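You operate a simulated robot arm through the tools that you are given. There is no shell and no other tool.

You are at the controls of a simulated robot arm. One attempt, no reset.

JOB
Melt two more scoops of wax pellets in the jug.
Fine: use the steel scoop and lay it back, stand the jug on the warmer plate, turn the dial to MID, watch till all is liquid and leave it on. Set down upright: steel scoop, wax jug.

It is judged by the outcome, as a careful person would: the job done as asked, and still so three seconds after it is handed in. It fails if anything else is knocked over, pushed out of place, dropped, spilled or broken.

ROBOT AND FRAMES
A 7-joint arm with a two-finger parallel gripper, fixed in place. Base frame: the origin is at the foot of the arm, x ahead of it, y to its left, z up; the work surface is at about z = 0.89. Units: m, degrees, N and s.
With the tool pointing down near the work surface it reaches from about 0.22 to 0.62 m from the base axis. Its first joint turns from -166.0 to 166.0 degrees. Payload 1.57 kg.
Tool frame: the origin (TCP) lies between the finger pads and is the grasp point; the fingertips stand 0.03 m ahead of it; z points along the fingers, y is the line along which they close. The gripper opens to 0.08 m. The fingers are 0.017 m wide and 0.012 m thick; the gripper's body (0.04 by 0.082 m) begins 0.08 m behind the TCP.
Orientation is that of the tool frame in the base frame, as a unit quaternion [x, y, z, w]. With the fingers straight down and closing along the base's y, the tool's x points along the base's -x, its y along +y and its z along -z.

CONTROLS
- The arm moves only by the tool apply_moves. Its argument "deltas" is a list of rows, each an object (a shift or turn left out is 0, a gripper value left out holds the last) with "gripper": the finger opening in m, from 0 to 0.08; "linear": the shift along the base's x, y, z in m, a list of three; "delta_rot": the turn, a rotation vector about the base's x, y, z in degrees, a list of three. In form: [{"gripper": gripper, "linear": [dx, dy, dz], "delta_rot": [rx, ry, rz]}, ...]. A call has 1 to 20 rows; each row shifts and turns the commanded pose from where the row before left it. Each row takes 0.2 s and may step no farther than 0.05 m and 8.6 degrees from the row before; otherwise, or with a gripper value out of range, the whole call is refused. Where a pose cannot be reached the arm comes as near as it can. A force on the tool above 40 N (or 10 N above the force at the start of the call, whichever is more), or a blocked arm, ends the call early, and 0.2 s more pass. Each finger travels about 0.072 m/s and halts on what it meets, pressing with about 21 N; the grip force reading is that of the motor and also rises with nothing between the fingers. The clock runs only during rows and for 0.2 s after the last one: add rows that do not move to give the fingers time. The reply holds the time, the measured pose of the TCP, the force on the tool along the base axes, the opening and the grip force, in the units named above and with some noise, with the torque about the TCP (base axes, N m) and any sound that the robot's microphone picked up.
- Cameras (640 x 400 px; columns grow to the right, rows downward): "scene" is fixed at [0.3999, 0.5014, 1.516]; the picture's right is [-1.00, -0.01, 0.00], its down [-0.00, 0.71, -0.70] and it looks along [0.00, -0.70, -0.71] (base axes); focal length 256 px, centre (320, 200). "wrist" rides on the gripper at [0.072, -0.007, -0.122] in the tool frame; the picture's right is [0.09, 1.00, 0.00], its down [-0.84, 0.08, -0.54] and it looks along [-0.54, 0.05, 0.84] (tool axes); focal length 238 px, centre (320, 200). There is no depth. A picture from a camera that has moved, and an enlarged one, comes with that camera's place and axes in the base frame and with its lens.
- camera(camera): a new picture of that camera. The clock stands still meanwhile.
- slide_trunk(by): slides the trunk up (or, below 0, down) by that many m; the arm rides with it, the base frame stays. It gives what a move gives, with no picture.
- enlarge(camera, box): a new picture of the part [left, top, right, bottom] of that camera's present view, enlarged. The clock stands still meanwhile.
- finish_job(): hands the job in; it is judged then, once.

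Nothing tells you positions but the pictures and the camera data. Unless the task says otherwise, let go and move clear before handing in.

The tools are called after ">>>" as a command line: name --argument value ..., lists and objects as JSON in quotes. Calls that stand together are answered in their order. apply_moves: Moves the arm, as the interface text tells. Its arguments: {"type":"object","properties":{"deltas":{"type":"array","items":{"type":"object","properties":{"gripper":{"type":"number"},"linear":{"type":"array","items":{"type":"number"}},"delta_rot":{"type":"array","items":{"type":"number"}}}}}},"required":["deltas"]} The other tools are called the same way: slide_trunk (by) slides the trunk up or down; camera (camera) takes a picture; enlarge (camera, box) takes an enlarged picture of a part of a camera's view; finish_job () hands the job in.

At the start:

```text
time: 0.0
ee_pos: [0.4723, -0.1478, 1.271]
orientation: [-0.001, 1.0, 0.0, -0.001]
wrist_force: [-0.4, 0.6, 0.0]
wrist_torque: [-0.02, 0.03, 0.01]
finger_gap: 0.0801
grasp_force: 0.1
trunk travel left (down, up): [-0.725, 0.265]
```

scene: 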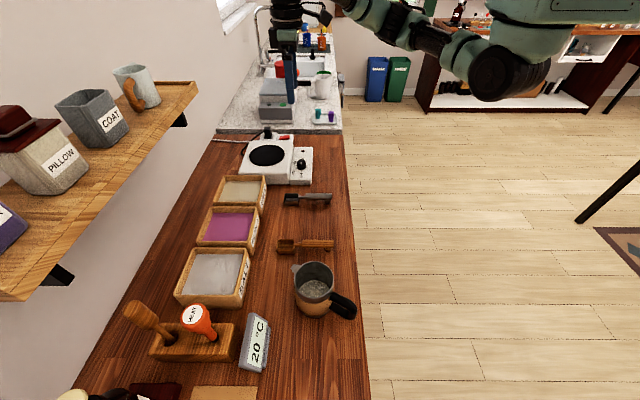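
wrist: 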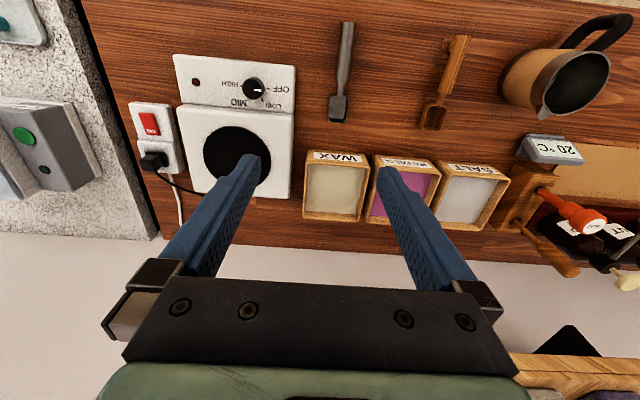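

I see a warmer plate with a dial, three bins (WAX, PETALS, SALT), a steel scoop, a wooden scoop and the jug. First I'll look closer to locate things.

>>> enlarge --camera "scene" --box '[200, 120, 360, 220]'

>>> enlarge --camera "scene" --box '[160, 220, 380, 380]'

>>> enlarge --camera "wrist" --box '[120, 20, 380, 220]'

>>> enlarge --camera "wrist" --box '[300, 0, 640, 240]'

```text
4.00 times, centred on (280, 170) of scene
camera zoom: at [0.3999, 0.5014, 1.516], right [-1.0, -0.01, 0.0], down [0.0, 0.71, -0.7], along [0.0, -0.7, -0.71], focal length 1023 px, centre (480, 320)
```

zoom: 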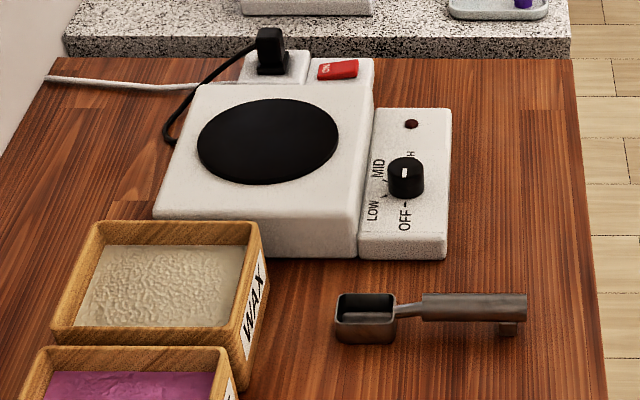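

```text
2.50 times, centred on (270, 300) of scene
camera zoom: at [0.3999, 0.5014, 1.516], right [-1.0, -0.01, 0.0], down [0.0, 0.71, -0.7], along [0.0, -0.7, -0.71], focal length 639 px, centre (445, -50)
```

zoom: 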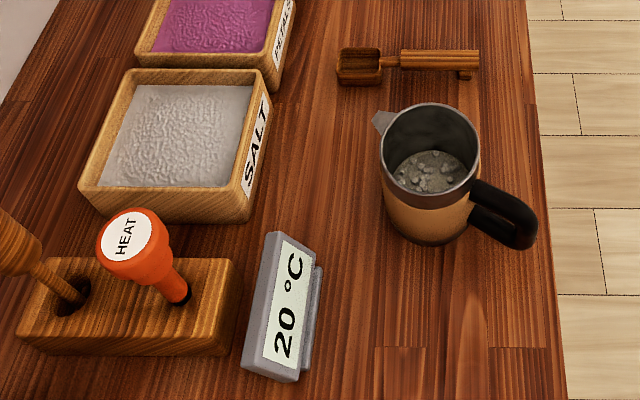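

```text
2.00 times, centred on (250, 120) of wrist
camera zoom: at [0.4009, -0.1541, 1.3933], right [-0.09, 1.0, 0.0], down [0.84, 0.08, 0.54], along [0.54, 0.05, -0.84], focal length 477 px, centre (460, 360)
```

zoom: 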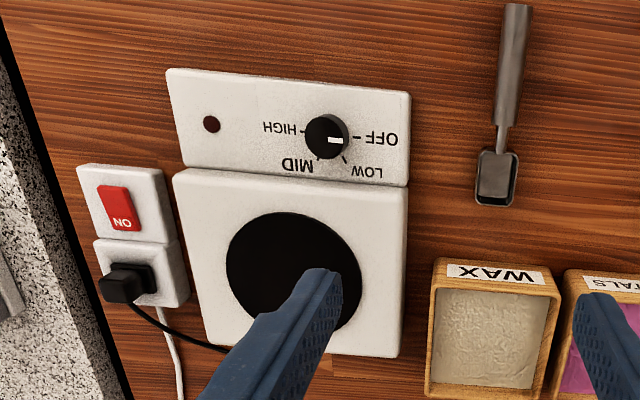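

```text
1.67 times, centred on (470, 120) of wrist
camera zoom: at [0.4009, -0.1541, 1.3933], right [-0.09, 1.0, 0.0], down [0.84, 0.08, 0.54], along [0.54, 0.05, -0.84], focal length 397 px, centre (70, 333)
```

zoom: 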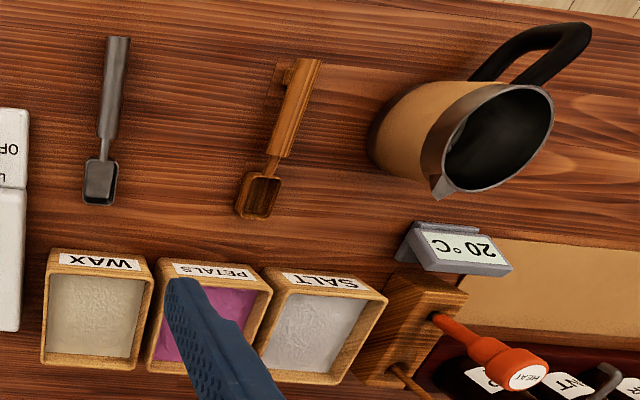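

The bins and warmer lie along the far side, and the scoop, with its handle along x, is at about (0.43, -0.11). I'll move the wrist camera in to measure the steel scoop and wax bin.

>>> apply_moves --deltas '[{"linear": [-0.0244, 0.0096, -0.0342]}, {"linear": [-0.0244, 0.0096, -0.0342]}, {"linear": [-0.0244, 0.0096, -0.0342]}, {"linear": [-0.0244, 0.0096, -0.0342]}, {"linear": [-0.0244, 0.0096, -0.0342]}, {}]'

>>> camera --camera "wrist"

>>> camera --camera "scene"

```text
time: 1.4
ee_pos: [0.3503, -0.0997, 1.102]
orientation: [0.0, 1.0, 0.0, 0.0]
wrist_force: [-0.5, 0.6, 0.2]
wrist_torque: [0.01, 0.04, 0.01]
finger_gap: 0.0801
grasp_force: 0.0
trunk travel left (down, up): [-0.725, 0.265]
```

```text
taken
camera wrist: at [0.278, -0.106, 1.2237], right [-0.09, 1.0, 0.0], down [0.84, 0.08, 0.54], along [0.54, 0.05, -0.84], focal length 238 px, centre (320, 200)
```

wrist: 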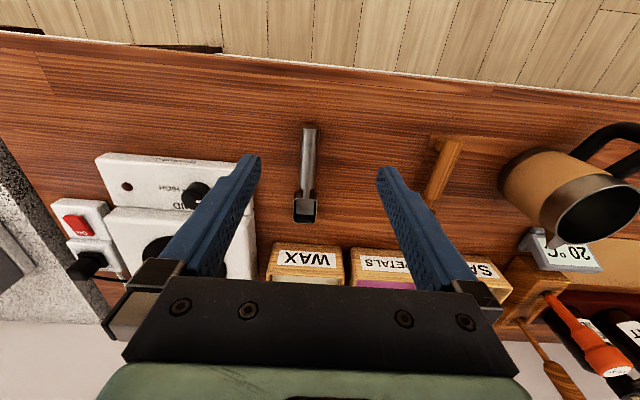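

```text
taken
```

scene: 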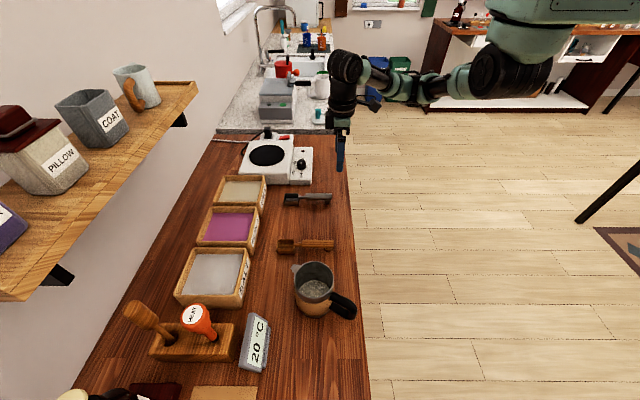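

The steel scoop is visible between the fingers, so I'll enlarge it to get its exact place.

>>> enlarge --camera "wrist" --box '[240, 100, 400, 300]'

>>> enlarge --camera "scene" --box '[270, 170, 350, 220]'

>>> enlarge --camera "scene" --box '[170, 160, 290, 260]'

```text
2.00 times, centred on (320, 200) of wrist
camera zoom: at [0.278, -0.106, 1.2237], right [-0.09, 1.0, 0.0], down [0.84, 0.08, 0.54], along [0.54, 0.05, -0.84], focal length 477 px, centre (320, 200)
```

zoom: 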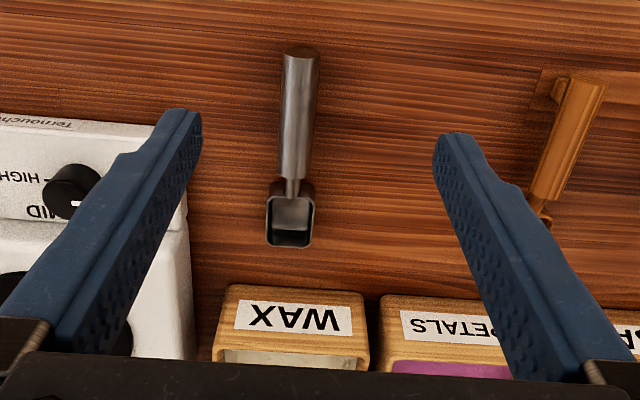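

```text
8.00 times, centred on (310, 195) of scene
camera zoom: at [0.3999, 0.5014, 1.516], right [-1.0, -0.01, 0.0], down [0.0, 0.71, -0.7], along [0.0, -0.7, -0.71], focal length 2045 px, centre (400, 240)
```

zoom: 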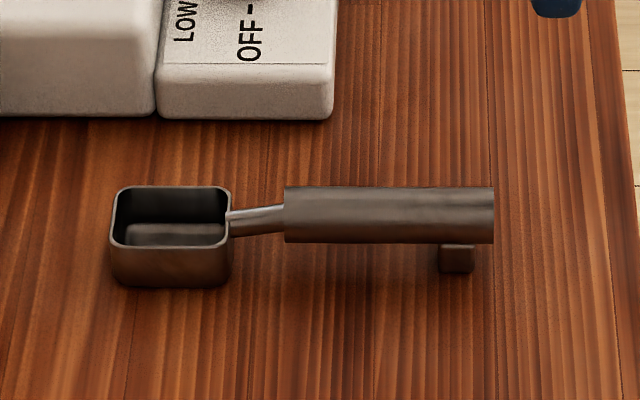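

```text
4.00 times, centred on (230, 210) of scene
camera zoom: at [0.3999, 0.5014, 1.516], right [-1.0, -0.01, 0.0], down [0.0, 0.71, -0.7], along [0.0, -0.7, -0.71], focal length 1023 px, centre (680, 160)
```

zoom: 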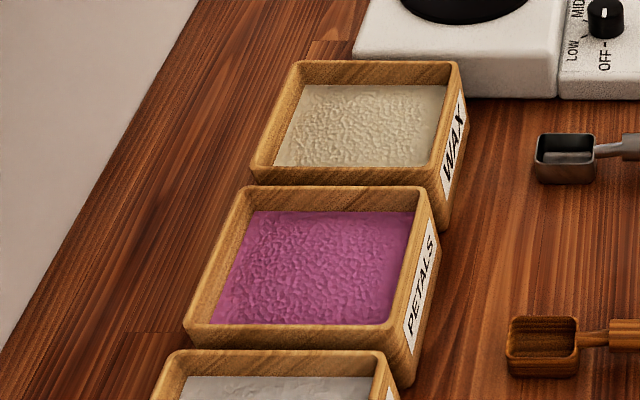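

The steel scoop's handle runs along x from about 0.36 to 0.45 at y≈-0.109, with its centre around z≈0.918. I'll lean the gripper back 40° so that later digging and pouring stay within reach, and hover over the handle.

>>> apply_moves --deltas '[{"gripper": 0.06, "linear": [0.013, -0.002, -0.02], "delta_rot": [0, -8, 0]}, {"linear": [0.013, -0.002, -0.02], "delta_rot": [0, -8, 0]}, {"linear": [0.013, -0.002, -0.02], "delta_rot": [0, -8, 0]}, {"linear": [0.013, -0.002, -0.02], "delta_rot": [0, -8, 0]}, {"linear": [0.013, -0.001, -0.02], "delta_rot": [0, -8, 0]}, {}]'

>>> camera --camera "wrist"

>>> camera --camera "scene"

```text
time: 2.8
ee_pos: [0.4171, -0.1071, 1.0023]
orientation: [-0.001, 0.939, 0.001, 0.343]
wrist_force: [1.1, 0.3, 0.1]
wrist_torque: [-0.01, 0.0, 0.0]
finger_gap: 0.0598
grasp_force: 0.0
trunk travel left (down, up): [-0.725, 0.265]
```

```text
taken
camera wrist: at [0.2826, -0.1141, 1.0485], right [-0.07, 1.0, -0.06], down [0.29, 0.08, 0.95], along [0.95, 0.05, -0.3], focal length 238 px, centre (320, 200)
```

wrist: 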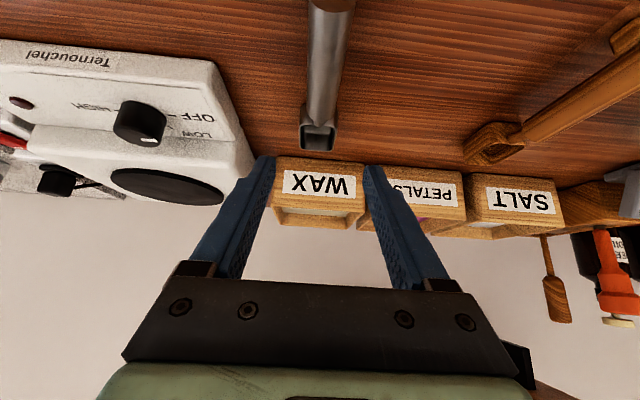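

```text
taken
```

scene: 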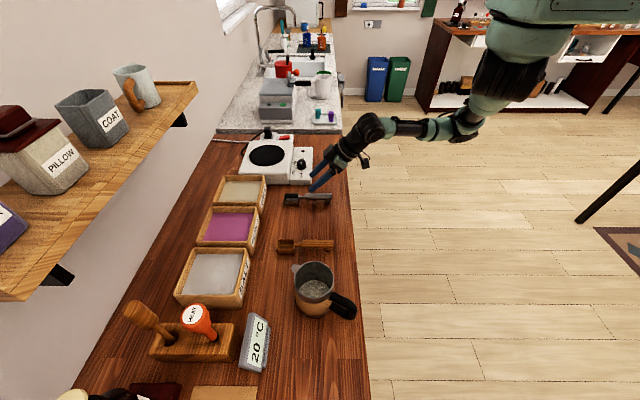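

The handle sits centred between the fingers, with about 2 mm still to correct. I'll descend slowly around it.

>>> apply_moves --deltas '[{"linear": [-0.002, -0.002, -0.025]}, {"linear": [0, 0, -0.025]}, {"linear": [0, 0, -0.015]}, {"linear": [0, 0, -0.009]}, {}]'

>>> enlarge --camera "scene" --box '[270, 150, 370, 220]'

>>> camera --camera "wrist"

```text
time: 4.0
ee_pos: [0.4142, -0.1095, 0.928]
orientation: [0.0, 0.94, 0.0, 0.342]
wrist_force: [-0.5, -0.6, -0.3]
wrist_torque: [-0.04, 0.04, 0.0]
finger_gap: 0.06
grasp_force: 0.1
trunk travel left (down, up): [-0.725, 0.265]
```

```text
5.71 times, centred on (320, 185) of scene
camera zoom: at [0.3999, 0.5014, 1.516], right [-1.0, -0.01, 0.0], down [0.0, 0.71, -0.7], along [0.0, -0.7, -0.71], focal length 1461 px, centre (320, 286)
```

zoom: 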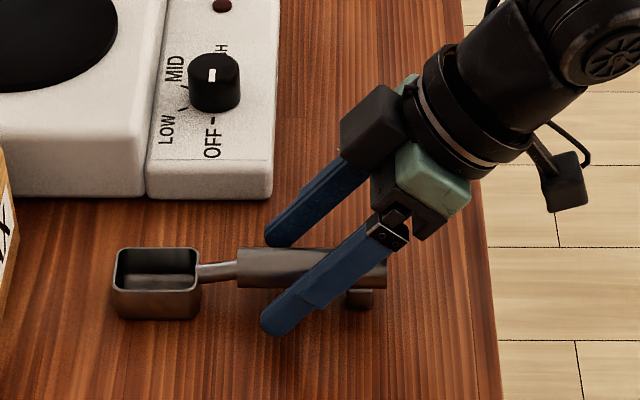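

```text
taken
camera wrist: at [0.2812, -0.1161, 0.9746], right [-0.07, 1.0, -0.06], down [0.29, 0.08, 0.95], along [0.95, 0.05, -0.3], focal length 238 px, centre (320, 200)
```

wrist: 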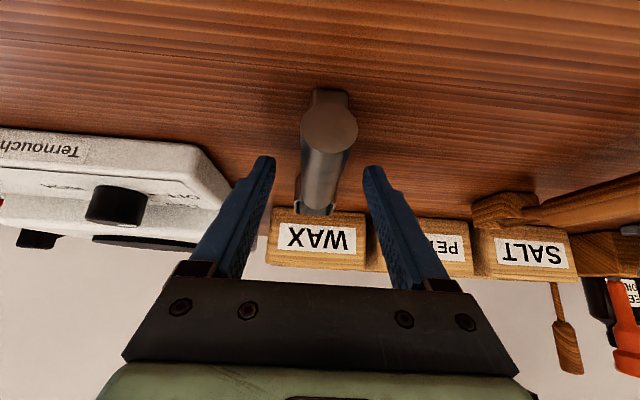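

The fingers straddle the handle, whose centre is at z≈0.92. I'll drop 4 mm more and close.

>>> apply_moves --deltas '[{"linear": [0, 0, -0.004]}, {"gripper": 0.0}, {}, {}, {}]'

```text
time: 5.2
ee_pos: [0.4133, -0.1094, 0.9235]
orientation: [0.0, 0.94, 0.0, 0.342]
wrist_force: [-0.3, 0.2, 0.3]
wrist_torque: [0.03, -0.04, 0.01]
finger_gap: 0.0229
grasp_force: 20.8
trunk travel left (down, up): [-0.725, 0.265]
```

I have a firm grip on the handle with a 0.023 m gap. Next I'll lift and check that the scoop stays level.

>>> apply_moves --deltas '[{"linear": [0, 0, 0.02]}, {"linear": [0, 0, 0.03]}, {"linear": [0, 0, 0.03]}, {"linear": [0, 0, 0.03]}, {}]'

>>> enlarge --camera "scene" --box '[200, 120, 360, 220]'

>>> camera --camera "wrist"

```text
time: 6.4
ee_pos: [0.4142, -0.1109, 1.0322]
orientation: [0.0, 0.94, 0.0, 0.342]
wrist_force: [0.5, -0.5, -1.4]
wrist_torque: [0.01, 0.01, -0.05]
finger_gap: 0.0228
grasp_force: 20.8
trunk travel left (down, up): [-0.725, 0.265]
```

```text
4.00 times, centred on (280, 170) of scene
camera zoom: at [0.3999, 0.5014, 1.516], right [-1.0, -0.01, 0.0], down [0.0, 0.71, -0.7], along [0.0, -0.7, -0.71], focal length 1023 px, centre (480, 320)
```

zoom: 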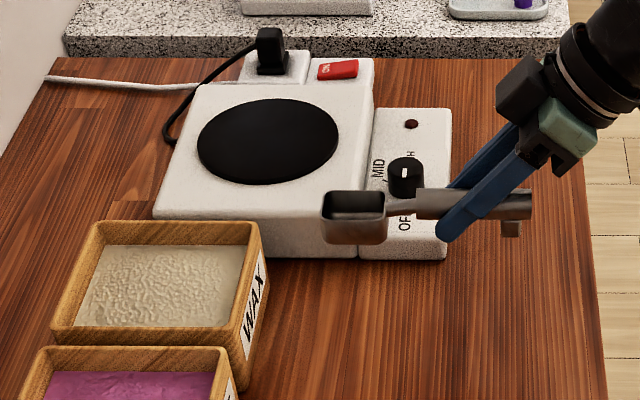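

```text
taken
camera wrist: at [0.281, -0.1169, 1.0799], right [-0.07, 1.0, -0.06], down [0.29, 0.08, 0.95], along [0.95, 0.05, -0.3], focal length 238 px, centre (320, 200)
```

wrist: 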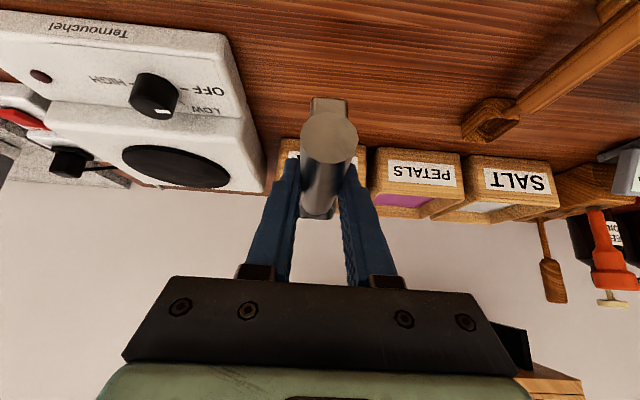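

The scoop is held level. I'll carry it over the wax bin, pitch it 30° nose-down above the rim, and check alignment.

>>> apply_moves --deltas '[{"linear": [0.0, 0.002, 0.028]}, {"linear": [0.041, 0.001, 0.01], "delta_rot": [0, 7.5, 0]}, {"linear": [0.041, 0.001, 0], "delta_rot": [0, 7.5, 0]}, {"linear": [0.041, 0.001, 0], "delta_rot": [0, 7.5, 0]}, {"linear": [0.041, 0.001, 0], "delta_rot": [0, 7.5, 0]}, {}]'

>>> enlarge --camera "scene" --box '[180, 130, 340, 230]'

>>> camera --camera "wrist"

```text
time: 7.8
ee_pos: [0.5773, -0.1065, 1.0722]
orientation: [0.0, 0.996, 0.001, 0.087]
wrist_force: [-0.2, 0.3, -0.8]
wrist_torque: [0.01, 0.0, 0.0]
finger_gap: 0.0227
grasp_force: 20.9
trunk travel left (down, up): [-0.725, 0.265]
```

```text
4.00 times, centred on (260, 180) of scene
camera zoom: at [0.3999, 0.5014, 1.516], right [-1.0, -0.01, 0.0], down [0.0, 0.71, -0.7], along [0.0, -0.7, -0.71], focal length 1023 px, centre (560, 280)
```

zoom: 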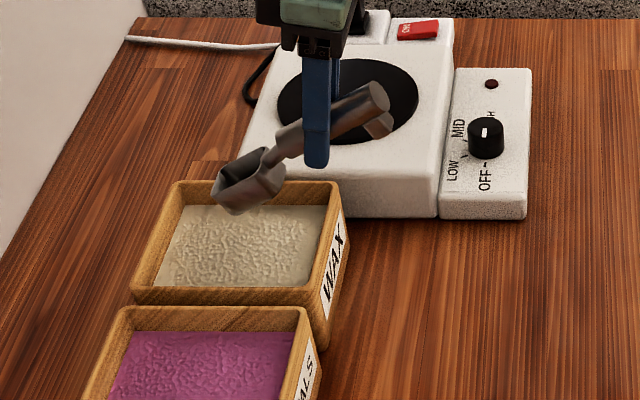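

```text
taken
camera wrist: at [0.4855, -0.1123, 1.1802], right [-0.09, 1.0, -0.01], down [0.73, 0.08, 0.68], along [0.68, 0.05, -0.73], focal length 238 px, centre (320, 200)
```

wrist: 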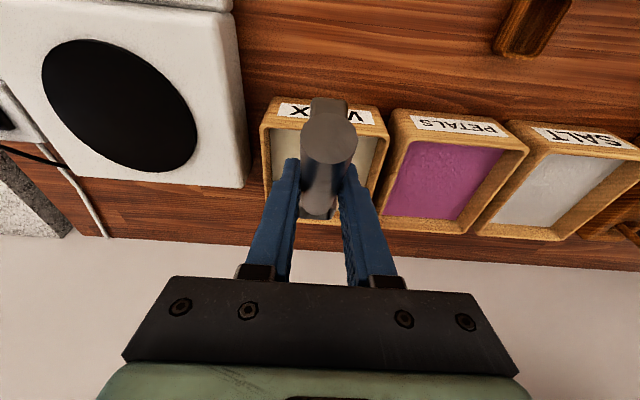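

The bowl is over the wax bin, whose centre is at y≈-0.10. I'll lower the nose into the pellets.

>>> apply_moves --deltas '[{"linear": [0.004, 0.003, -0.03]}, {"linear": [0.003, 0.002, -0.03]}, {"linear": [0, 0, -0.015]}, {"linear": [0.003, 0, -0.007]}, {}]'

>>> enlarge --camera "scene" --box '[180, 130, 340, 230]'

```text
time: 9.0
ee_pos: [0.5888, -0.0996, 0.9951]
orientation: [0.0, 0.996, 0.0, 0.092]
wrist_force: [-11.7, 1.3, 19.9]
wrist_torque: [0.14, 0.33, 0.07]
finger_gap: 0.023
grasp_force: 21.1
trunk travel left (down, up): [-0.725, 0.265]
stopped in row 5: the force on the tool passed its limit at 41 N (the readings are from after the stop); the commanded pose is now the measured one
```

```text
4.00 times, centred on (260, 180) of scene
camera zoom: at [0.3999, 0.5014, 1.516], right [-1.0, -0.01, 0.0], down [0.0, 0.71, -0.7], along [0.0, -0.7, -0.71], focal length 1023 px, centre (560, 280)
```

zoom: 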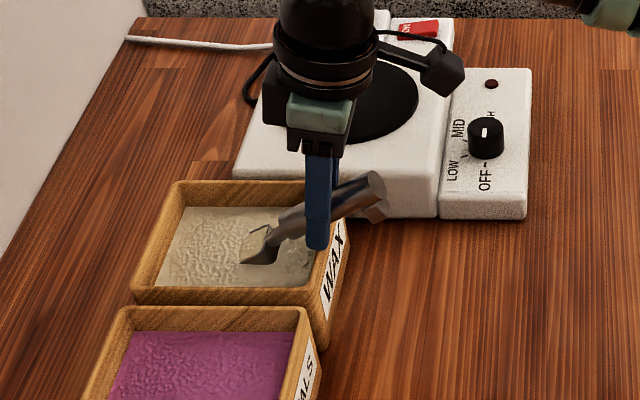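

The scoop nose met resistance after sinking into the pellets. I'll zoom in before plowing on.

>>> enlarge --camera "scene" --box '[220, 165, 284, 205]'

>>> camera --camera "wrist"

```text
10.00 times, centred on (252, 185) of scene
camera zoom: at [0.3999, 0.5014, 1.516], right [-1.0, -0.01, 0.0], down [0.0, 0.71, -0.7], along [0.0, -0.7, -0.71], focal length 2556 px, centre (1000, 350)
```

zoom: 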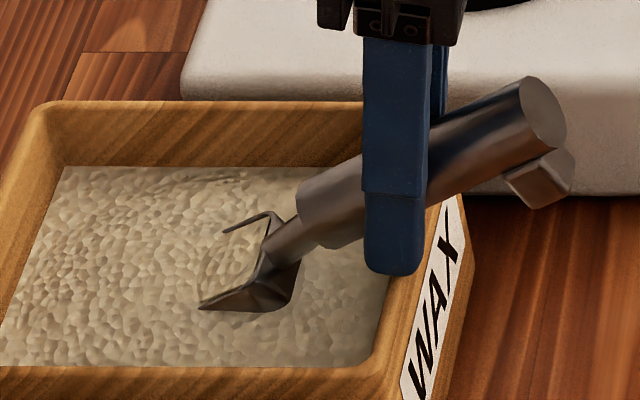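

```text
taken
camera wrist: at [0.4953, -0.1062, 1.1026], right [-0.09, 1.0, -0.02], down [0.72, 0.08, 0.69], along [0.68, 0.05, -0.73], focal length 238 px, centre (320, 200)
```

wrist: 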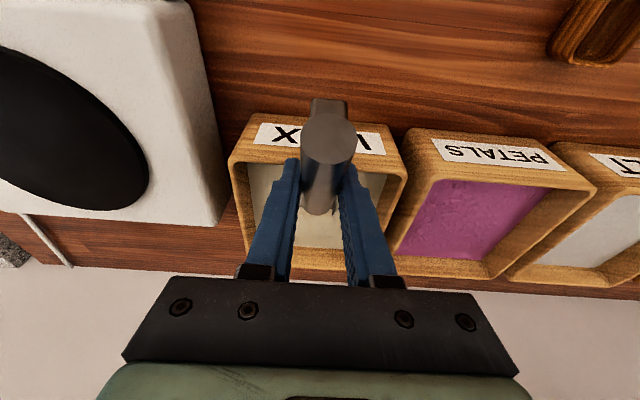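

The bowl is well into the pellets at about 30°. I'll ease up a few millimetres and plow gently forward to fill it.

>>> apply_moves --deltas '[{"linear": [0.003, 0, 0.003]}, {"linear": [0.006, 0, 0.001]}, {"linear": [0.006, 0, 0]}, {"linear": [0.006, 0, 0]}, {"linear": [0.006, 0, 0]}, {}]'

>>> enlarge --camera "scene" --box '[220, 165, 284, 205]'

```text
time: 10.4
ee_pos: [0.6158, -0.0997, 0.9943]
orientation: [0.001, 0.996, 0.0, 0.089]
wrist_force: [-0.1, 0.4, -1.0]
wrist_torque: [0.02, 0.02, 0.01]
finger_gap: 0.0228
grasp_force: 20.4
trunk travel left (down, up): [-0.725, 0.265]
```

```text
10.00 times, centred on (252, 185) of scene
camera zoom: at [0.3999, 0.5014, 1.516], right [-1.0, -0.01, 0.0], down [0.0, 0.71, -0.7], along [0.0, -0.7, -0.71], focal length 2556 px, centre (1000, 350)
```

zoom: 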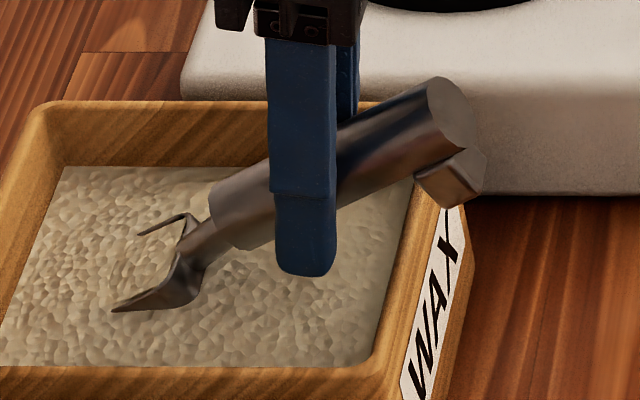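

There's no drag from the pellets, so the earlier contact was the bin floor. I'll roll the bowl flatter while keeping it deep, then level it and lift.

>>> apply_moves --deltas '[{"linear": [0, 0, -0.004], "delta_rot": [0, -5, 0]}, {"linear": [0, 0, -0.006], "delta_rot": [0, -5, 0]}, {"linear": [0.003, 0, -0.002]}, {}]'

>>> enlarge --camera "scene" --box '[220, 165, 284, 205]'

```text
time: 11.4
ee_pos: [0.6191, -0.1, 0.9824]
orientation: [0.0, 0.984, 0.0, 0.176]
wrist_force: [-0.1, 0.8, -1.3]
wrist_torque: [0.02, 0.02, -0.03]
finger_gap: 0.0231
grasp_force: 20.6
trunk travel left (down, up): [-0.725, 0.265]
```

```text
10.00 times, centred on (252, 185) of scene
camera zoom: at [0.3999, 0.5014, 1.516], right [-1.0, -0.01, 0.0], down [0.0, 0.71, -0.7], along [0.0, -0.7, -0.71], focal length 2556 px, centre (1000, 350)
```

zoom: 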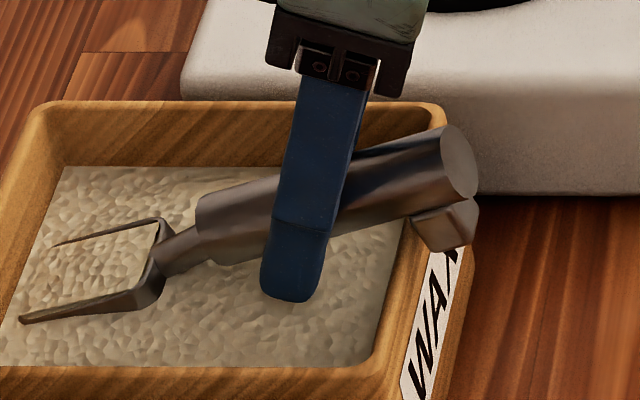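

The bowl now lies about half under the surface with room to go a little lower. I'll press down 4 mm, then level and lift out.

>>> apply_moves --deltas '[{"linear": [-0.004, 0, -0.004]}, {}, {"linear": [-0.003, 0, 0.003], "delta_rot": [0, -4, 0]}, {"linear": [-0.003, 0, 0.005], "delta_rot": [0, -4, 0]}, {"linear": [-0.003, 0, 0.008], "delta_rot": [0, -4, 0]}, {"linear": [-0.003, 0, 0.012], "delta_rot": [0, -4, 0]}, {"linear": [-0.002, 0, 0.015], "delta_rot": [0, -4, 0]}, {"linear": [0, 0, 0.02]}, {"linear": [0, 0, 0.02]}, {}]'

>>> enlarge --camera "scene" --box '[210, 145, 306, 205]'

```text
time: 13.6
ee_pos: [0.6028, -0.0988, 1.063]
orientation: [0.0, 0.939, 0.0, 0.344]
wrist_force: [-0.3, -0.7, -1.0]
wrist_torque: [-0.02, 0.04, -0.01]
finger_gap: 0.023
grasp_force: 21.0
trunk travel left (down, up): [-0.725, 0.265]
```

```text
6.67 times, centred on (258, 175) of scene
camera zoom: at [0.3999, 0.5014, 1.516], right [-1.0, -0.01, 0.0], down [0.0, 0.71, -0.7], along [0.0, -0.7, -0.71], focal length 1704 px, centre (733, 367)
```

zoom: 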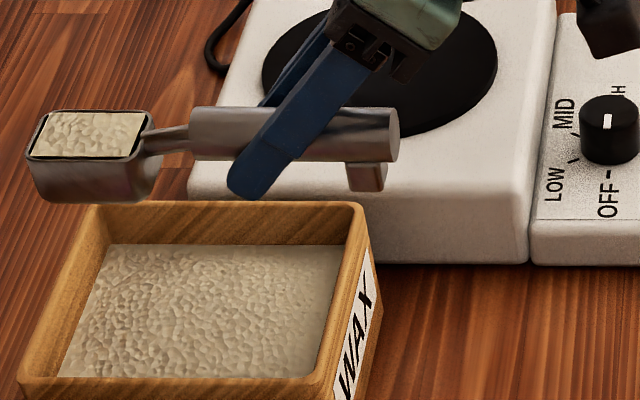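

The scoop came out level and full. I'll carry it slowly and level toward the jug, stopping short to check the jug's position.

>>> apply_moves --deltas '[{"linear": [-0.015, 0.008, 0.01]}, {"linear": [-0.025, 0.018, 0.01]}, {"linear": [-0.03, 0.022, 0.01]}, {"linear": [-0.03, 0.022, 0.005]}, {"linear": [-0.03, 0.022, 0]}, {"linear": [-0.03, 0.022, 0]}, {"linear": [-0.03, 0.022, 0]}, {"linear": [-0.03, 0.022, 0]}, {"linear": [-0.025, 0.018, 0]}, {"linear": [-0.015, 0.01, 0]}, {}]'

>>> camera --camera "scene"

>>> camera --camera "wrist"

```text
time: 16.0
ee_pos: [0.3834, 0.1063, 1.0777]
orientation: [0.001, 0.939, -0.001, 0.344]
wrist_force: [-0.5, 0.8, -1.0]
wrist_torque: [-0.01, 0.02, 0.01]
finger_gap: 0.023
grasp_force: 21.3
out of reach, approached as far as the arm can: row 7, 8, 9, 10
trunk travel left (down, up): [-0.725, 0.265]
```

```text
taken
```

scene: 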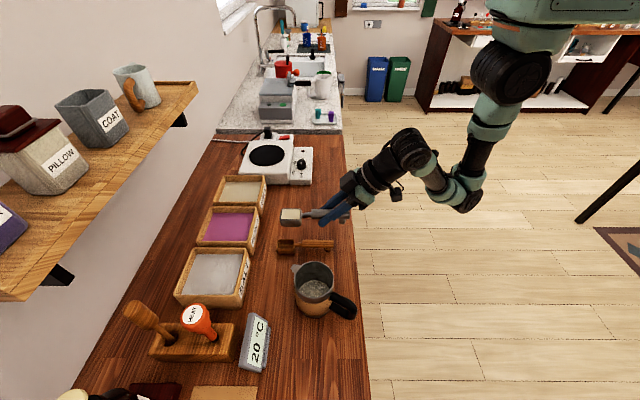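

```text
taken
camera wrist: at [0.2499, 0.0995, 1.1261], right [-0.07, 1.0, -0.06], down [0.29, 0.08, 0.95], along [0.95, 0.05, -0.29], focal length 238 px, centre (320, 200)
```

wrist: 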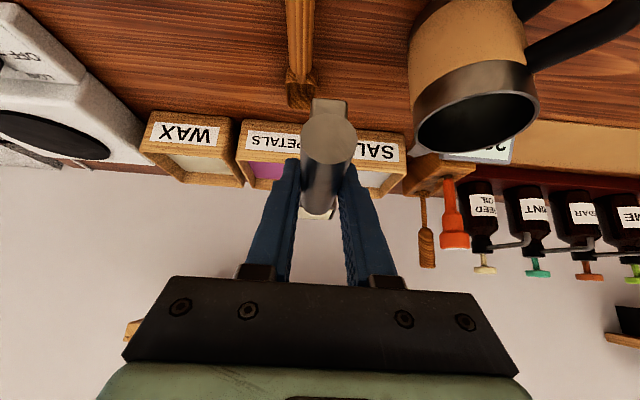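

The scoop is still full, but the arm is folded too tight leaning back here. I'll move out in x, then yaw the scoop to point along +y so I can reach the jug (centre ≈ (0.41, 0.236), rim z≈0.99).

>>> apply_moves --deltas '[{"linear": [0.03, 0, 0]}, {"linear": [0.03, 0, 0]}, {}]'

```text
time: 16.8
ee_pos: [0.4434, 0.1034, 1.0771]
orientation: [0.0, 0.939, 0.0, 0.344]
wrist_force: [-0.2, 0.0, -1.1]
wrist_torque: [0.0, -0.01, -0.02]
finger_gap: 0.0229
grasp_force: 21.2
trunk travel left (down, up): [-0.725, 0.265]
```

>>> apply_moves --deltas '[{"linear": [-0.003, -0.004, 0.005], "delta_rot": [0, 0, 5]}, {"linear": [-0.003, -0.004, 0.005], "delta_rot": [0, 0, 8]}, {"linear": [-0.003, -0.004, 0.005], "delta_rot": [0, 0, 8]}, {"linear": [-0.003, -0.004, 0.005], "delta_rot": [0, 0, 8]}, {"linear": [-0.003, -0.004, 0], "delta_rot": [0, 0, 8]}, {"linear": [-0.003, -0.004, 0], "delta_rot": [0, 0, 8]}, {"linear": [-0.003, 0, 0], "delta_rot": [0, 0, 5]}, {}]'

>>> camera --camera "scene"

```text
time: 18.6
ee_pos: [0.4223, 0.079, 1.0978]
orientation: [-0.398, 0.851, 0.145, 0.311]
wrist_force: [-0.5, 0.3, -1.4]
wrist_torque: [0.01, -0.02, -0.03]
finger_gap: 0.0229
grasp_force: 20.4
trunk travel left (down, up): [-0.725, 0.265]
```

```text
taken
```

scene: 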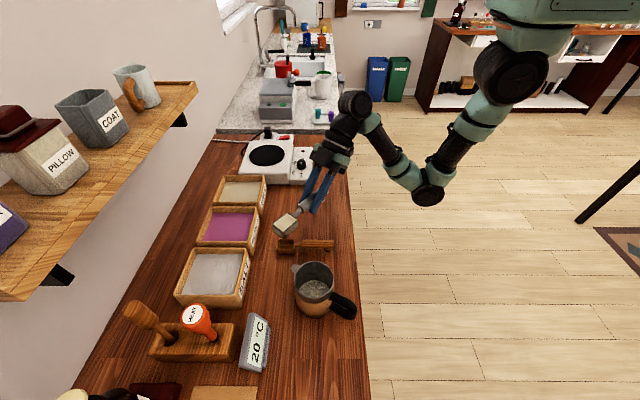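

The scoop is still full and rotating fine. I'll finish yawing so the bowl points along +y and bring it above the jug mouth.

>>> apply_moves --deltas '[{"linear": [-0.002, 0.003, 0], "delta_rot": [0, 0, 6]}, {"linear": [-0.002, 0.006, 0], "delta_rot": [0, 0, 8]}, {"linear": [-0.002, 0.008, 0], "delta_rot": [0, 0, 8]}, {"linear": [-0.002, 0.008, -0.004], "delta_rot": [0, 0, 8]}, {"linear": [-0.002, 0.008, -0.004], "delta_rot": [0, 0, 8]}, {"linear": [0, 0.006, -0.004], "delta_rot": [0, 0, 2]}, {"linear": [0, 0.003, -0.004]}, {}]'

>>> camera --camera "wrist"

>>> enlarge --camera "scene" --box '[240, 200, 400, 330]'

```text
time: 20.4
ee_pos: [0.4132, 0.1208, 1.0818]
orientation: [0.664, -0.664, -0.244, -0.244]
wrist_force: [-0.1, 0.2, 0.0]
wrist_torque: [-0.05, 0.01, 0.06]
finger_gap: 0.0229
grasp_force: 20.8
trunk travel left (down, up): [-0.725, 0.265]
```

```text
taken
camera wrist: at [0.4192, -0.0124, 1.129], right [-1.0, -0.07, -0.06], down [-0.08, 0.29, 0.95], along [-0.05, 0.95, -0.29], focal length 238 px, centre (320, 200)
```

wrist: 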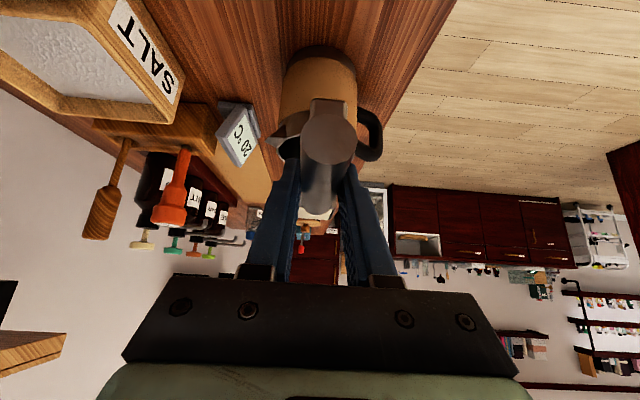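

```text
3.08 times, centred on (320, 265) of scene
camera zoom: at [0.3999, 0.5014, 1.516], right [-1.0, -0.01, 0.0], down [0.0, 0.71, -0.7], along [0.0, -0.7, -0.71], focal length 787 px, centre (320, 0)
```

zoom: 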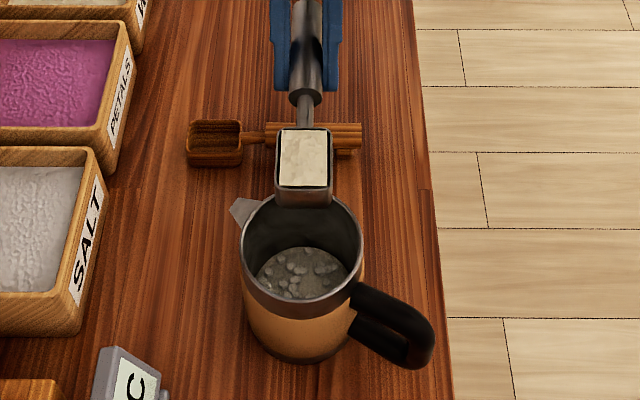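

The bowl is aligned over the jug mouth. I'll pitch it nose-down, pivoting about the bowl tip just above the rim centre.

>>> apply_moves --deltas '[{"linear": [0, 0.0038, 0.0044], "delta_rot": [-8, 0, 0]}, {"linear": [0, 0.0047, 0.0048], "delta_rot": [-8, 0, 0]}, {"linear": [0, 0.0067, 0.0037], "delta_rot": [-8, 0, 0]}, {"linear": [0, 0.0085, 0.0049], "delta_rot": [-8, 0, 0]}, {}]'

>>> enlarge --camera "scene" --box '[240, 200, 400, 330]'

```text
time: 21.6
ee_pos: [0.41, 0.1451, 1.1014]
orientation: [0.706, -0.705, -0.05, -0.05]
wrist_force: [0.3, -0.9, -1.4]
wrist_torque: [0.0, 0.03, -0.03]
finger_gap: 0.0231
grasp_force: 20.5
trunk travel left (down, up): [-0.725, 0.265]
```

```text
3.08 times, centred on (320, 265) of scene
camera zoom: at [0.3999, 0.5014, 1.516], right [-1.0, -0.01, 0.0], down [0.0, 0.71, -0.7], along [0.0, -0.7, -0.71], focal length 787 px, centre (320, 0)
```

zoom: 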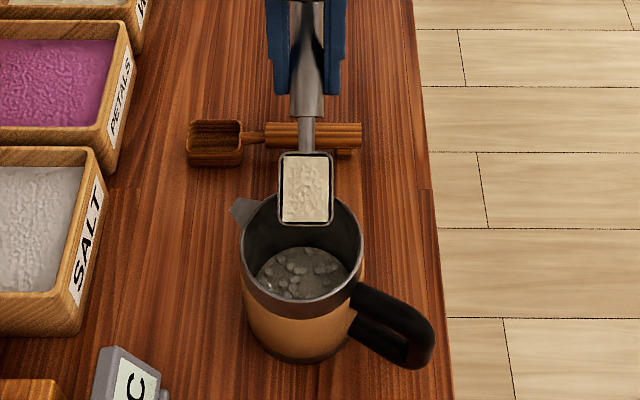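

Still holding at 32° and the tip is over the mouth centre. I'll continue tipping.

>>> apply_moves --deltas '[{"linear": [0, 0.0103, 0.0075], "delta_rot": [-8, 0, 0]}, {"linear": [0, 0.0118, 0.01], "delta_rot": [-8, 0, 0]}, {"linear": [0, 0.013, 0.0082], "delta_rot": [-8, 0, 0]}, {"linear": [0, 0.0141, 0.0064], "delta_rot": [-8, 0, 0]}, {"linear": [0, 0.0148, 0.0043], "delta_rot": [-8, 0, 0]}, {"linear": [0, 0.0152, 0.0023], "delta_rot": [-8, 0, 0]}, {}, {}]'

>>> enlarge --camera "scene" --box '[240, 200, 400, 330]'

```text
time: 23.4
ee_pos: [0.4119, 0.223, 1.1386]
orientation: [0.665, -0.664, 0.241, 0.241]
wrist_force: [0.4, -0.1, -1.2]
wrist_torque: [-0.02, -0.04, 0.0]
finger_gap: 0.023
grasp_force: 21.0
trunk travel left (down, up): [-0.725, 0.265]
```

```text
3.08 times, centred on (320, 265) of scene
camera zoom: at [0.3999, 0.5014, 1.516], right [-1.0, -0.01, 0.0], down [0.0, 0.71, -0.7], along [0.0, -0.7, -0.71], focal length 787 px, centre (320, 0)
```

zoom: 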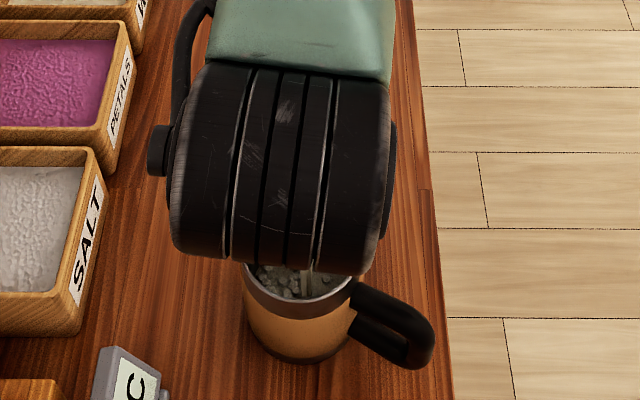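

Pellets are falling into the jug. I'll tip slightly more, wait to let the bowl empty, and look.

>>> apply_moves --deltas '[{"linear": [0, 0.0154, 0.0], "delta_rot": [-8, 0, 0]}, {}, {}, {}, {}]'

>>> enlarge --camera "scene" --box '[260, 240, 380, 320]'

>>> camera --camera "wrist"

```text
time: 24.6
ee_pos: [0.4109, 0.2377, 1.1382]
orientation: [0.647, -0.646, 0.286, 0.287]
wrist_force: [0.0, 0.2, -1.5]
wrist_torque: [-0.01, 0.01, 0.02]
finger_gap: 0.0231
grasp_force: 21.2
trunk travel left (down, up): [-0.725, 0.265]
```

```text
5.00 times, centred on (320, 280) of scene
camera zoom: at [0.3999, 0.5014, 1.516], right [-1.0, -0.01, 0.0], down [0.0, 0.71, -0.7], along [0.0, -0.7, -0.71], focal length 1278 px, centre (320, -200)
```

zoom: 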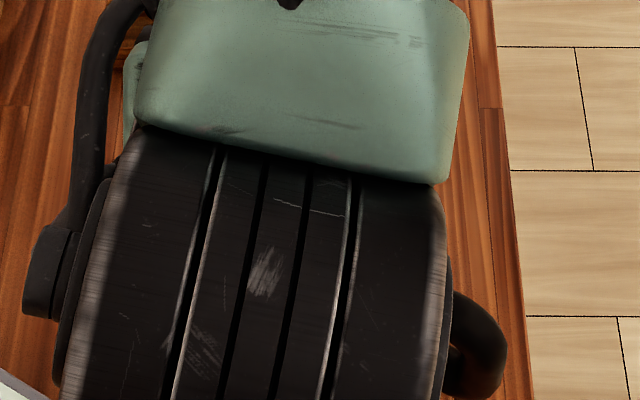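

```text
taken
camera wrist: at [0.4188, 0.2801, 1.2735], right [-1.0, -0.06, 0.07], down [-0.08, 0.96, -0.26], along [-0.05, -0.26, -0.96], focal length 238 px, centre (320, 200)
```

wrist: 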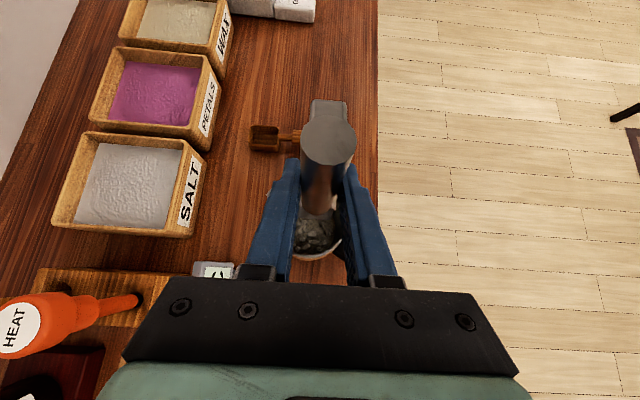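

The bowl seems emptied into the jug. I'll retrace the pour motion back to level.

>>> apply_moves --deltas '[{"linear": [0, -0.0154, 0.0], "delta_rot": [8, 0, 0]}, {"linear": [0, -0.0152, 0.002], "delta_rot": [8, 0, 0]}, {"linear": [0, -0.0148, 0.0], "delta_rot": [8, 0, 0]}, {"linear": [0, -0.0141, -0.002], "delta_rot": [8, 0, 0]}, {"linear": [0, -0.013, -0.004], "delta_rot": [8, 0, 0]}, {"linear": [0, -0.0118, -0.006], "delta_rot": [8, 0, 0]}, {"linear": [0, -0.0103, -0.006], "delta_rot": [8, 0, 0]}, {"linear": [0, -0.0085, -0.005], "delta_rot": [8, 0, 0]}, {"linear": [0, -0.0067, -0.0037], "delta_rot": [8, 0, 0]}, {"linear": [0, -0.0147, -0.004], "delta_rot": [8, 0, 0]}, {"linear": [0, -0.0238, -0.004], "delta_rot": [8, 0, 0]}, {}]'

>>> enlarge --camera "scene" --box '[240, 200, 400, 330]'

```text
time: 27.2
ee_pos: [0.4121, 0.0907, 1.1072]
orientation: [-0.664, 0.664, 0.243, 0.244]
wrist_force: [0.6, 0.1, -0.8]
wrist_torque: [-0.04, 0.04, 0.0]
finger_gap: 0.0231
grasp_force: 20.9
trunk travel left (down, up): [-0.725, 0.265]
```

```text
3.08 times, centred on (320, 265) of scene
camera zoom: at [0.3999, 0.5014, 1.516], right [-1.0, -0.01, 0.0], down [0.0, 0.71, -0.7], along [0.0, -0.7, -0.71], focal length 787 px, centre (320, 0)
```

zoom: 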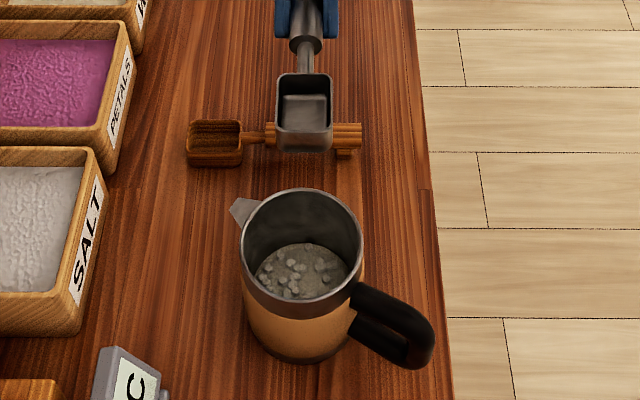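

The scoop is empty, the jug has gained a scoop, and nothing spilled. Returning to the wax bin for the second scoop.

>>> apply_moves --deltas '[{"linear": [0.01, -0.0175, 0], "delta_rot": [0, 0, -8.5]}, {"linear": [0.0155, -0.0175, 0], "delta_rot": [0, 0, -8.5]}, {"linear": [0.0155, -0.0175, 0], "delta_rot": [0, 0, -8.5]}, {"linear": [0.0155, -0.0175, 0], "delta_rot": [0, 0, -8.5]}, {"linear": [0.0155, -0.0175, 0], "delta_rot": [0, 0, -8.5]}, {"linear": [0.0155, -0.0175, 0], "delta_rot": [0, 0, -8.5]}, {"linear": [0.0155, -0.0175, -0.005], "delta_rot": [0, 0, -8.5]}, {"linear": [0.0155, -0.0175, -0.005], "delta_rot": [0, 0, -8.5]}, {"linear": [0.0155, -0.0175, -0.005], "delta_rot": [0, 0, -8.5]}, {"linear": [0.0155, -0.0175, -0.005], "delta_rot": [0, 0, -8.5]}, {"linear": [0.0155, -0.0157, -0.005], "delta_rot": [0, 0, -5]}, {"delta_rot": [0, 7.5, 0]}, {"delta_rot": [0, 7.5, 0]}, {"delta_rot": [0, 7.5, 0]}, {"delta_rot": [0, 7.5, 0]}, {}]'

>>> enlarge --camera "scene" --box '[180, 130, 340, 230]'

```text
time: 30.6
ee_pos: [0.5769, -0.1001, 1.0816]
orientation: [0.0, 0.996, 0.0, 0.088]
wrist_force: [-1.2, 1.0, -0.7]
wrist_torque: [-0.02, 0.0, -0.03]
finger_gap: 0.0228
grasp_force: 21.0
trunk travel left (down, up): [-0.725, 0.265]
```

```text
4.00 times, centred on (260, 180) of scene
camera zoom: at [0.3999, 0.5014, 1.516], right [-1.0, -0.01, 0.0], down [0.0, 0.71, -0.7], along [0.0, -0.7, -0.71], focal length 1023 px, centre (560, 280)
```

zoom: 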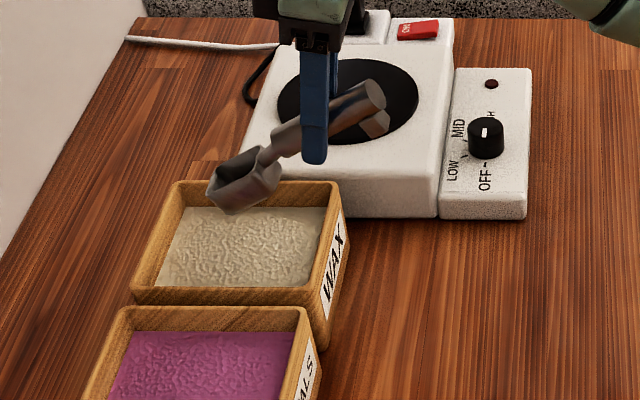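

Same dig again, following the path that worked but staying off the bin floor.

>>> apply_moves --deltas '[{"linear": [0.005, 0, -0.03]}, {"linear": [0.005, 0, -0.03]}, {"linear": [0.005, 0, -0.02]}, {"linear": [0.006, 0, 0]}, {"linear": [0.006, 0, 0]}, {"linear": [0.006, 0, 0]}, {"linear": [0.006, 0, 0]}, {"linear": [0, 0, -0.007], "delta_rot": [0, -5, 0]}, {"linear": [0, 0, -0.009], "delta_rot": [0, -5, 0]}, {"linear": [0.003, 0, -0.004]}, {"linear": [-0.002, 0, -0.003]}, {}]'

>>> enlarge --camera "scene" --box '[220, 165, 284, 205]'

```text
time: 33.2
ee_pos: [0.6178, -0.1011, 0.9774]
orientation: [0.0, 0.984, 0.0, 0.176]
wrist_force: [-0.4, -0.2, -0.5]
wrist_torque: [-0.02, 0.0, 0.0]
finger_gap: 0.023
grasp_force: 21.4
trunk travel left (down, up): [-0.725, 0.265]
```

```text
10.00 times, centred on (252, 185) of scene
camera zoom: at [0.3999, 0.5014, 1.516], right [-1.0, -0.01, 0.0], down [0.0, 0.71, -0.7], along [0.0, -0.7, -0.71], focal length 2556 px, centre (1000, 350)
```

zoom: 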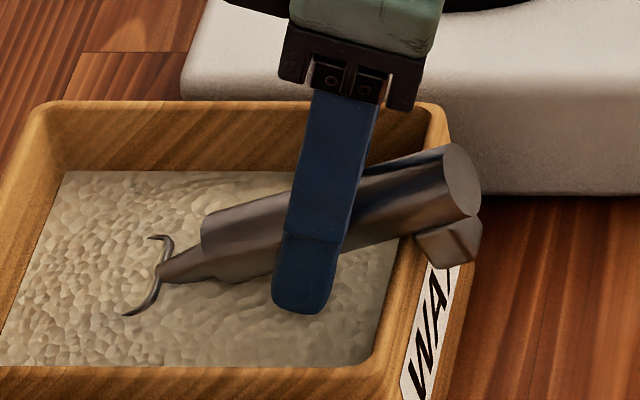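

The bowl is almost fully buried now. I'll level and lift out.

>>> apply_moves --deltas '[{"linear": [-0.003, 0, 0.004], "delta_rot": [0, -4, 0]}, {"linear": [-0.003, 0, 0.006], "delta_rot": [0, -4, 0]}, {"linear": [-0.003, 0, 0.009], "delta_rot": [0, -4, 0]}, {"linear": [-0.003, 0, 0.012], "delta_rot": [0, -4, 0]}, {"linear": [-0.002, 0, 0.015], "delta_rot": [0, -4, 0]}, {"linear": [0, 0, 0.02]}, {"linear": [0, 0, 0.02]}, {}]'

>>> enlarge --camera "scene" --box '[210, 145, 306, 205]'

```text
time: 35.0
ee_pos: [0.603, -0.0999, 1.0633]
orientation: [0.0, 0.939, 0.0, 0.344]
wrist_force: [0.4, -0.2, -0.3]
wrist_torque: [-0.02, 0.01, -0.01]
finger_gap: 0.0232
grasp_force: 20.9
trunk travel left (down, up): [-0.725, 0.265]
```

```text
6.67 times, centred on (258, 175) of scene
camera zoom: at [0.3999, 0.5014, 1.516], right [-1.0, -0.01, 0.0], down [0.0, 0.71, -0.7], along [0.0, -0.7, -0.71], focal length 1704 px, centre (733, 367)
```

zoom: 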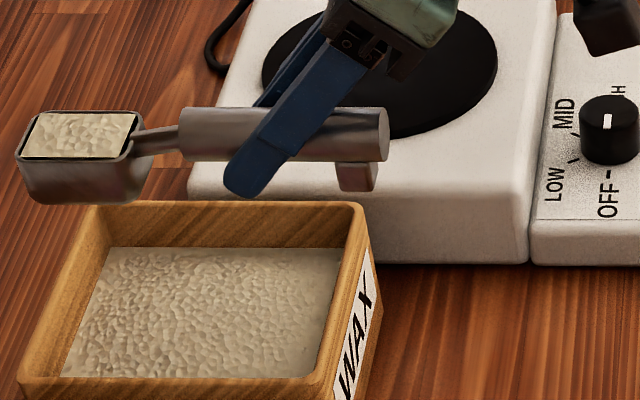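

The second scoop is full. I'll carry it level to the jug while yawing round, with gentle speed.

>>> apply_moves --deltas '[{"linear": [-0.006, 0.004, 0.012], "delta_rot": [0, 0, 3]}, {"linear": [-0.012, 0.01, 0.012], "delta_rot": [0, 0, 6]}, {"linear": [-0.016, 0.015, 0.01], "delta_rot": [0, 0, 7.5]}, {"linear": [-0.016, 0.017, 0.003], "delta_rot": [0, 0, 7.5]}, {"linear": [-0.016, 0.017, 0], "delta_rot": [0, 0, 7.5]}, {"linear": [-0.016, 0.017, 0], "delta_rot": [0, 0, 7.5]}, {"linear": [-0.016, 0.017, 0], "delta_rot": [0, 0, 7.5]}, {"linear": [-0.016, 0.017, 0], "delta_rot": [0, 0, 7.5]}, {"linear": [-0.016, 0.017, 0], "delta_rot": [0, 0, 7.5]}, {"linear": [-0.016, 0.017, 0], "delta_rot": [0, 0, 7.5]}, {"linear": [-0.016, 0.017, 0], "delta_rot": [0, 0, 7.5]}, {"linear": [-0.014, 0.015, 0], "delta_rot": [0, 0, 7.5]}, {"linear": [-0.01, 0.012, 0], "delta_rot": [0, 0, 5]}, {"linear": [-0.004, 0.008, 0], "delta_rot": [0, 0, 1]}, {}]'

>>> enlarge --camera "scene" --box '[240, 200, 400, 330]'

```text
time: 38.2
ee_pos: [0.4142, 0.1004, 1.101]
orientation: [0.665, -0.664, -0.243, -0.242]
wrist_force: [0.6, -1.3, 0.5]
wrist_torque: [-0.04, 0.0, -0.01]
finger_gap: 0.0228
grasp_force: 21.1
trunk travel left (down, up): [-0.725, 0.265]
```

```text
3.08 times, centred on (320, 265) of scene
camera zoom: at [0.3999, 0.5014, 1.516], right [-1.0, -0.01, 0.0], down [0.0, 0.71, -0.7], along [0.0, -0.7, -0.71], focal length 787 px, centre (320, 0)
```

zoom: 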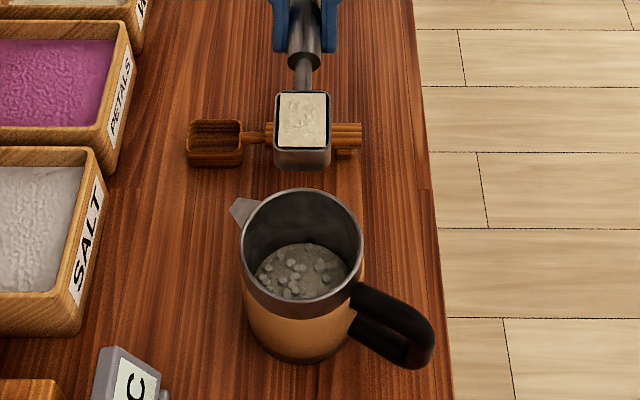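

>>> apply_moves --deltas '[{"linear": [-0.001, 0.01, -0.008]}, {"linear": [-0.001, 0.007, -0.008]}, {}, {"linear": [0, 0.0038, 0.0044], "delta_rot": [-8, 0, 0]}, {"linear": [0, 0.0047, 0.0048], "delta_rot": [-8, 0, 0]}, {"linear": [0, 0.0067, 0.0037], "delta_rot": [-8, 0, 0]}, {"linear": [0, 0.0085, 0.0049], "delta_rot": [-8, 0, 0]}, {"linear": [0, 0.0103, 0.0085], "delta_rot": [-8, 0, 0]}, {"linear": [0, 0.0118, 0.01], "delta_rot": [-8, 0, 0]}, {"linear": [0, 0.013, 0.0092], "delta_rot": [-8, 0, 0]}, {"linear": [0, 0.0141, 0.0074], "delta_rot": [-8, 0, 0]}, {"linear": [0, 0.0148, 0.0043], "delta_rot": [-8, 0, 0]}, {"linear": [0, 0.0152, 0.0023], "delta_rot": [-8, 0, 0]}, {"linear": [0, 0.0154, 0.0], "delta_rot": [-8, 0, 0]}, {}, {}, {}, {}, {}]'

>>> camera --camera "wrist"

```text
time: 42.2
ee_pos: [0.4109, 0.2364, 1.1448]
orientation: [0.647, -0.646, 0.286, 0.286]
wrist_force: [1.1, 0.9, -0.8]
wrist_torque: [0.01, 0.01, -0.01]
finger_gap: 0.0231
grasp_force: 21.0
trunk travel left (down, up): [-0.725, 0.265]
```

```text
taken
camera wrist: at [0.4171, 0.2782, 1.2797], right [-1.0, -0.06, 0.07], down [-0.08, 0.96, -0.26], along [-0.05, -0.26, -0.96], focal length 238 px, centre (320, 200)
```

wrist: 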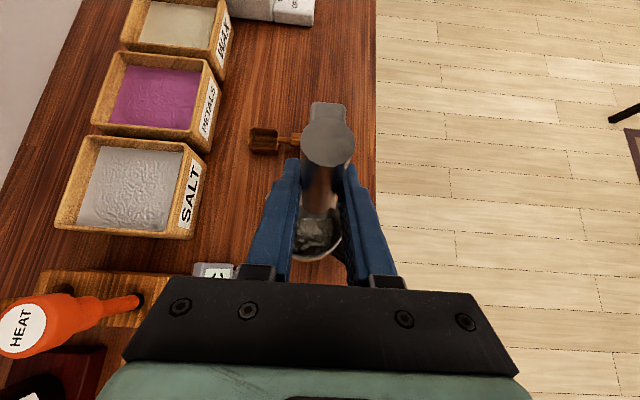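

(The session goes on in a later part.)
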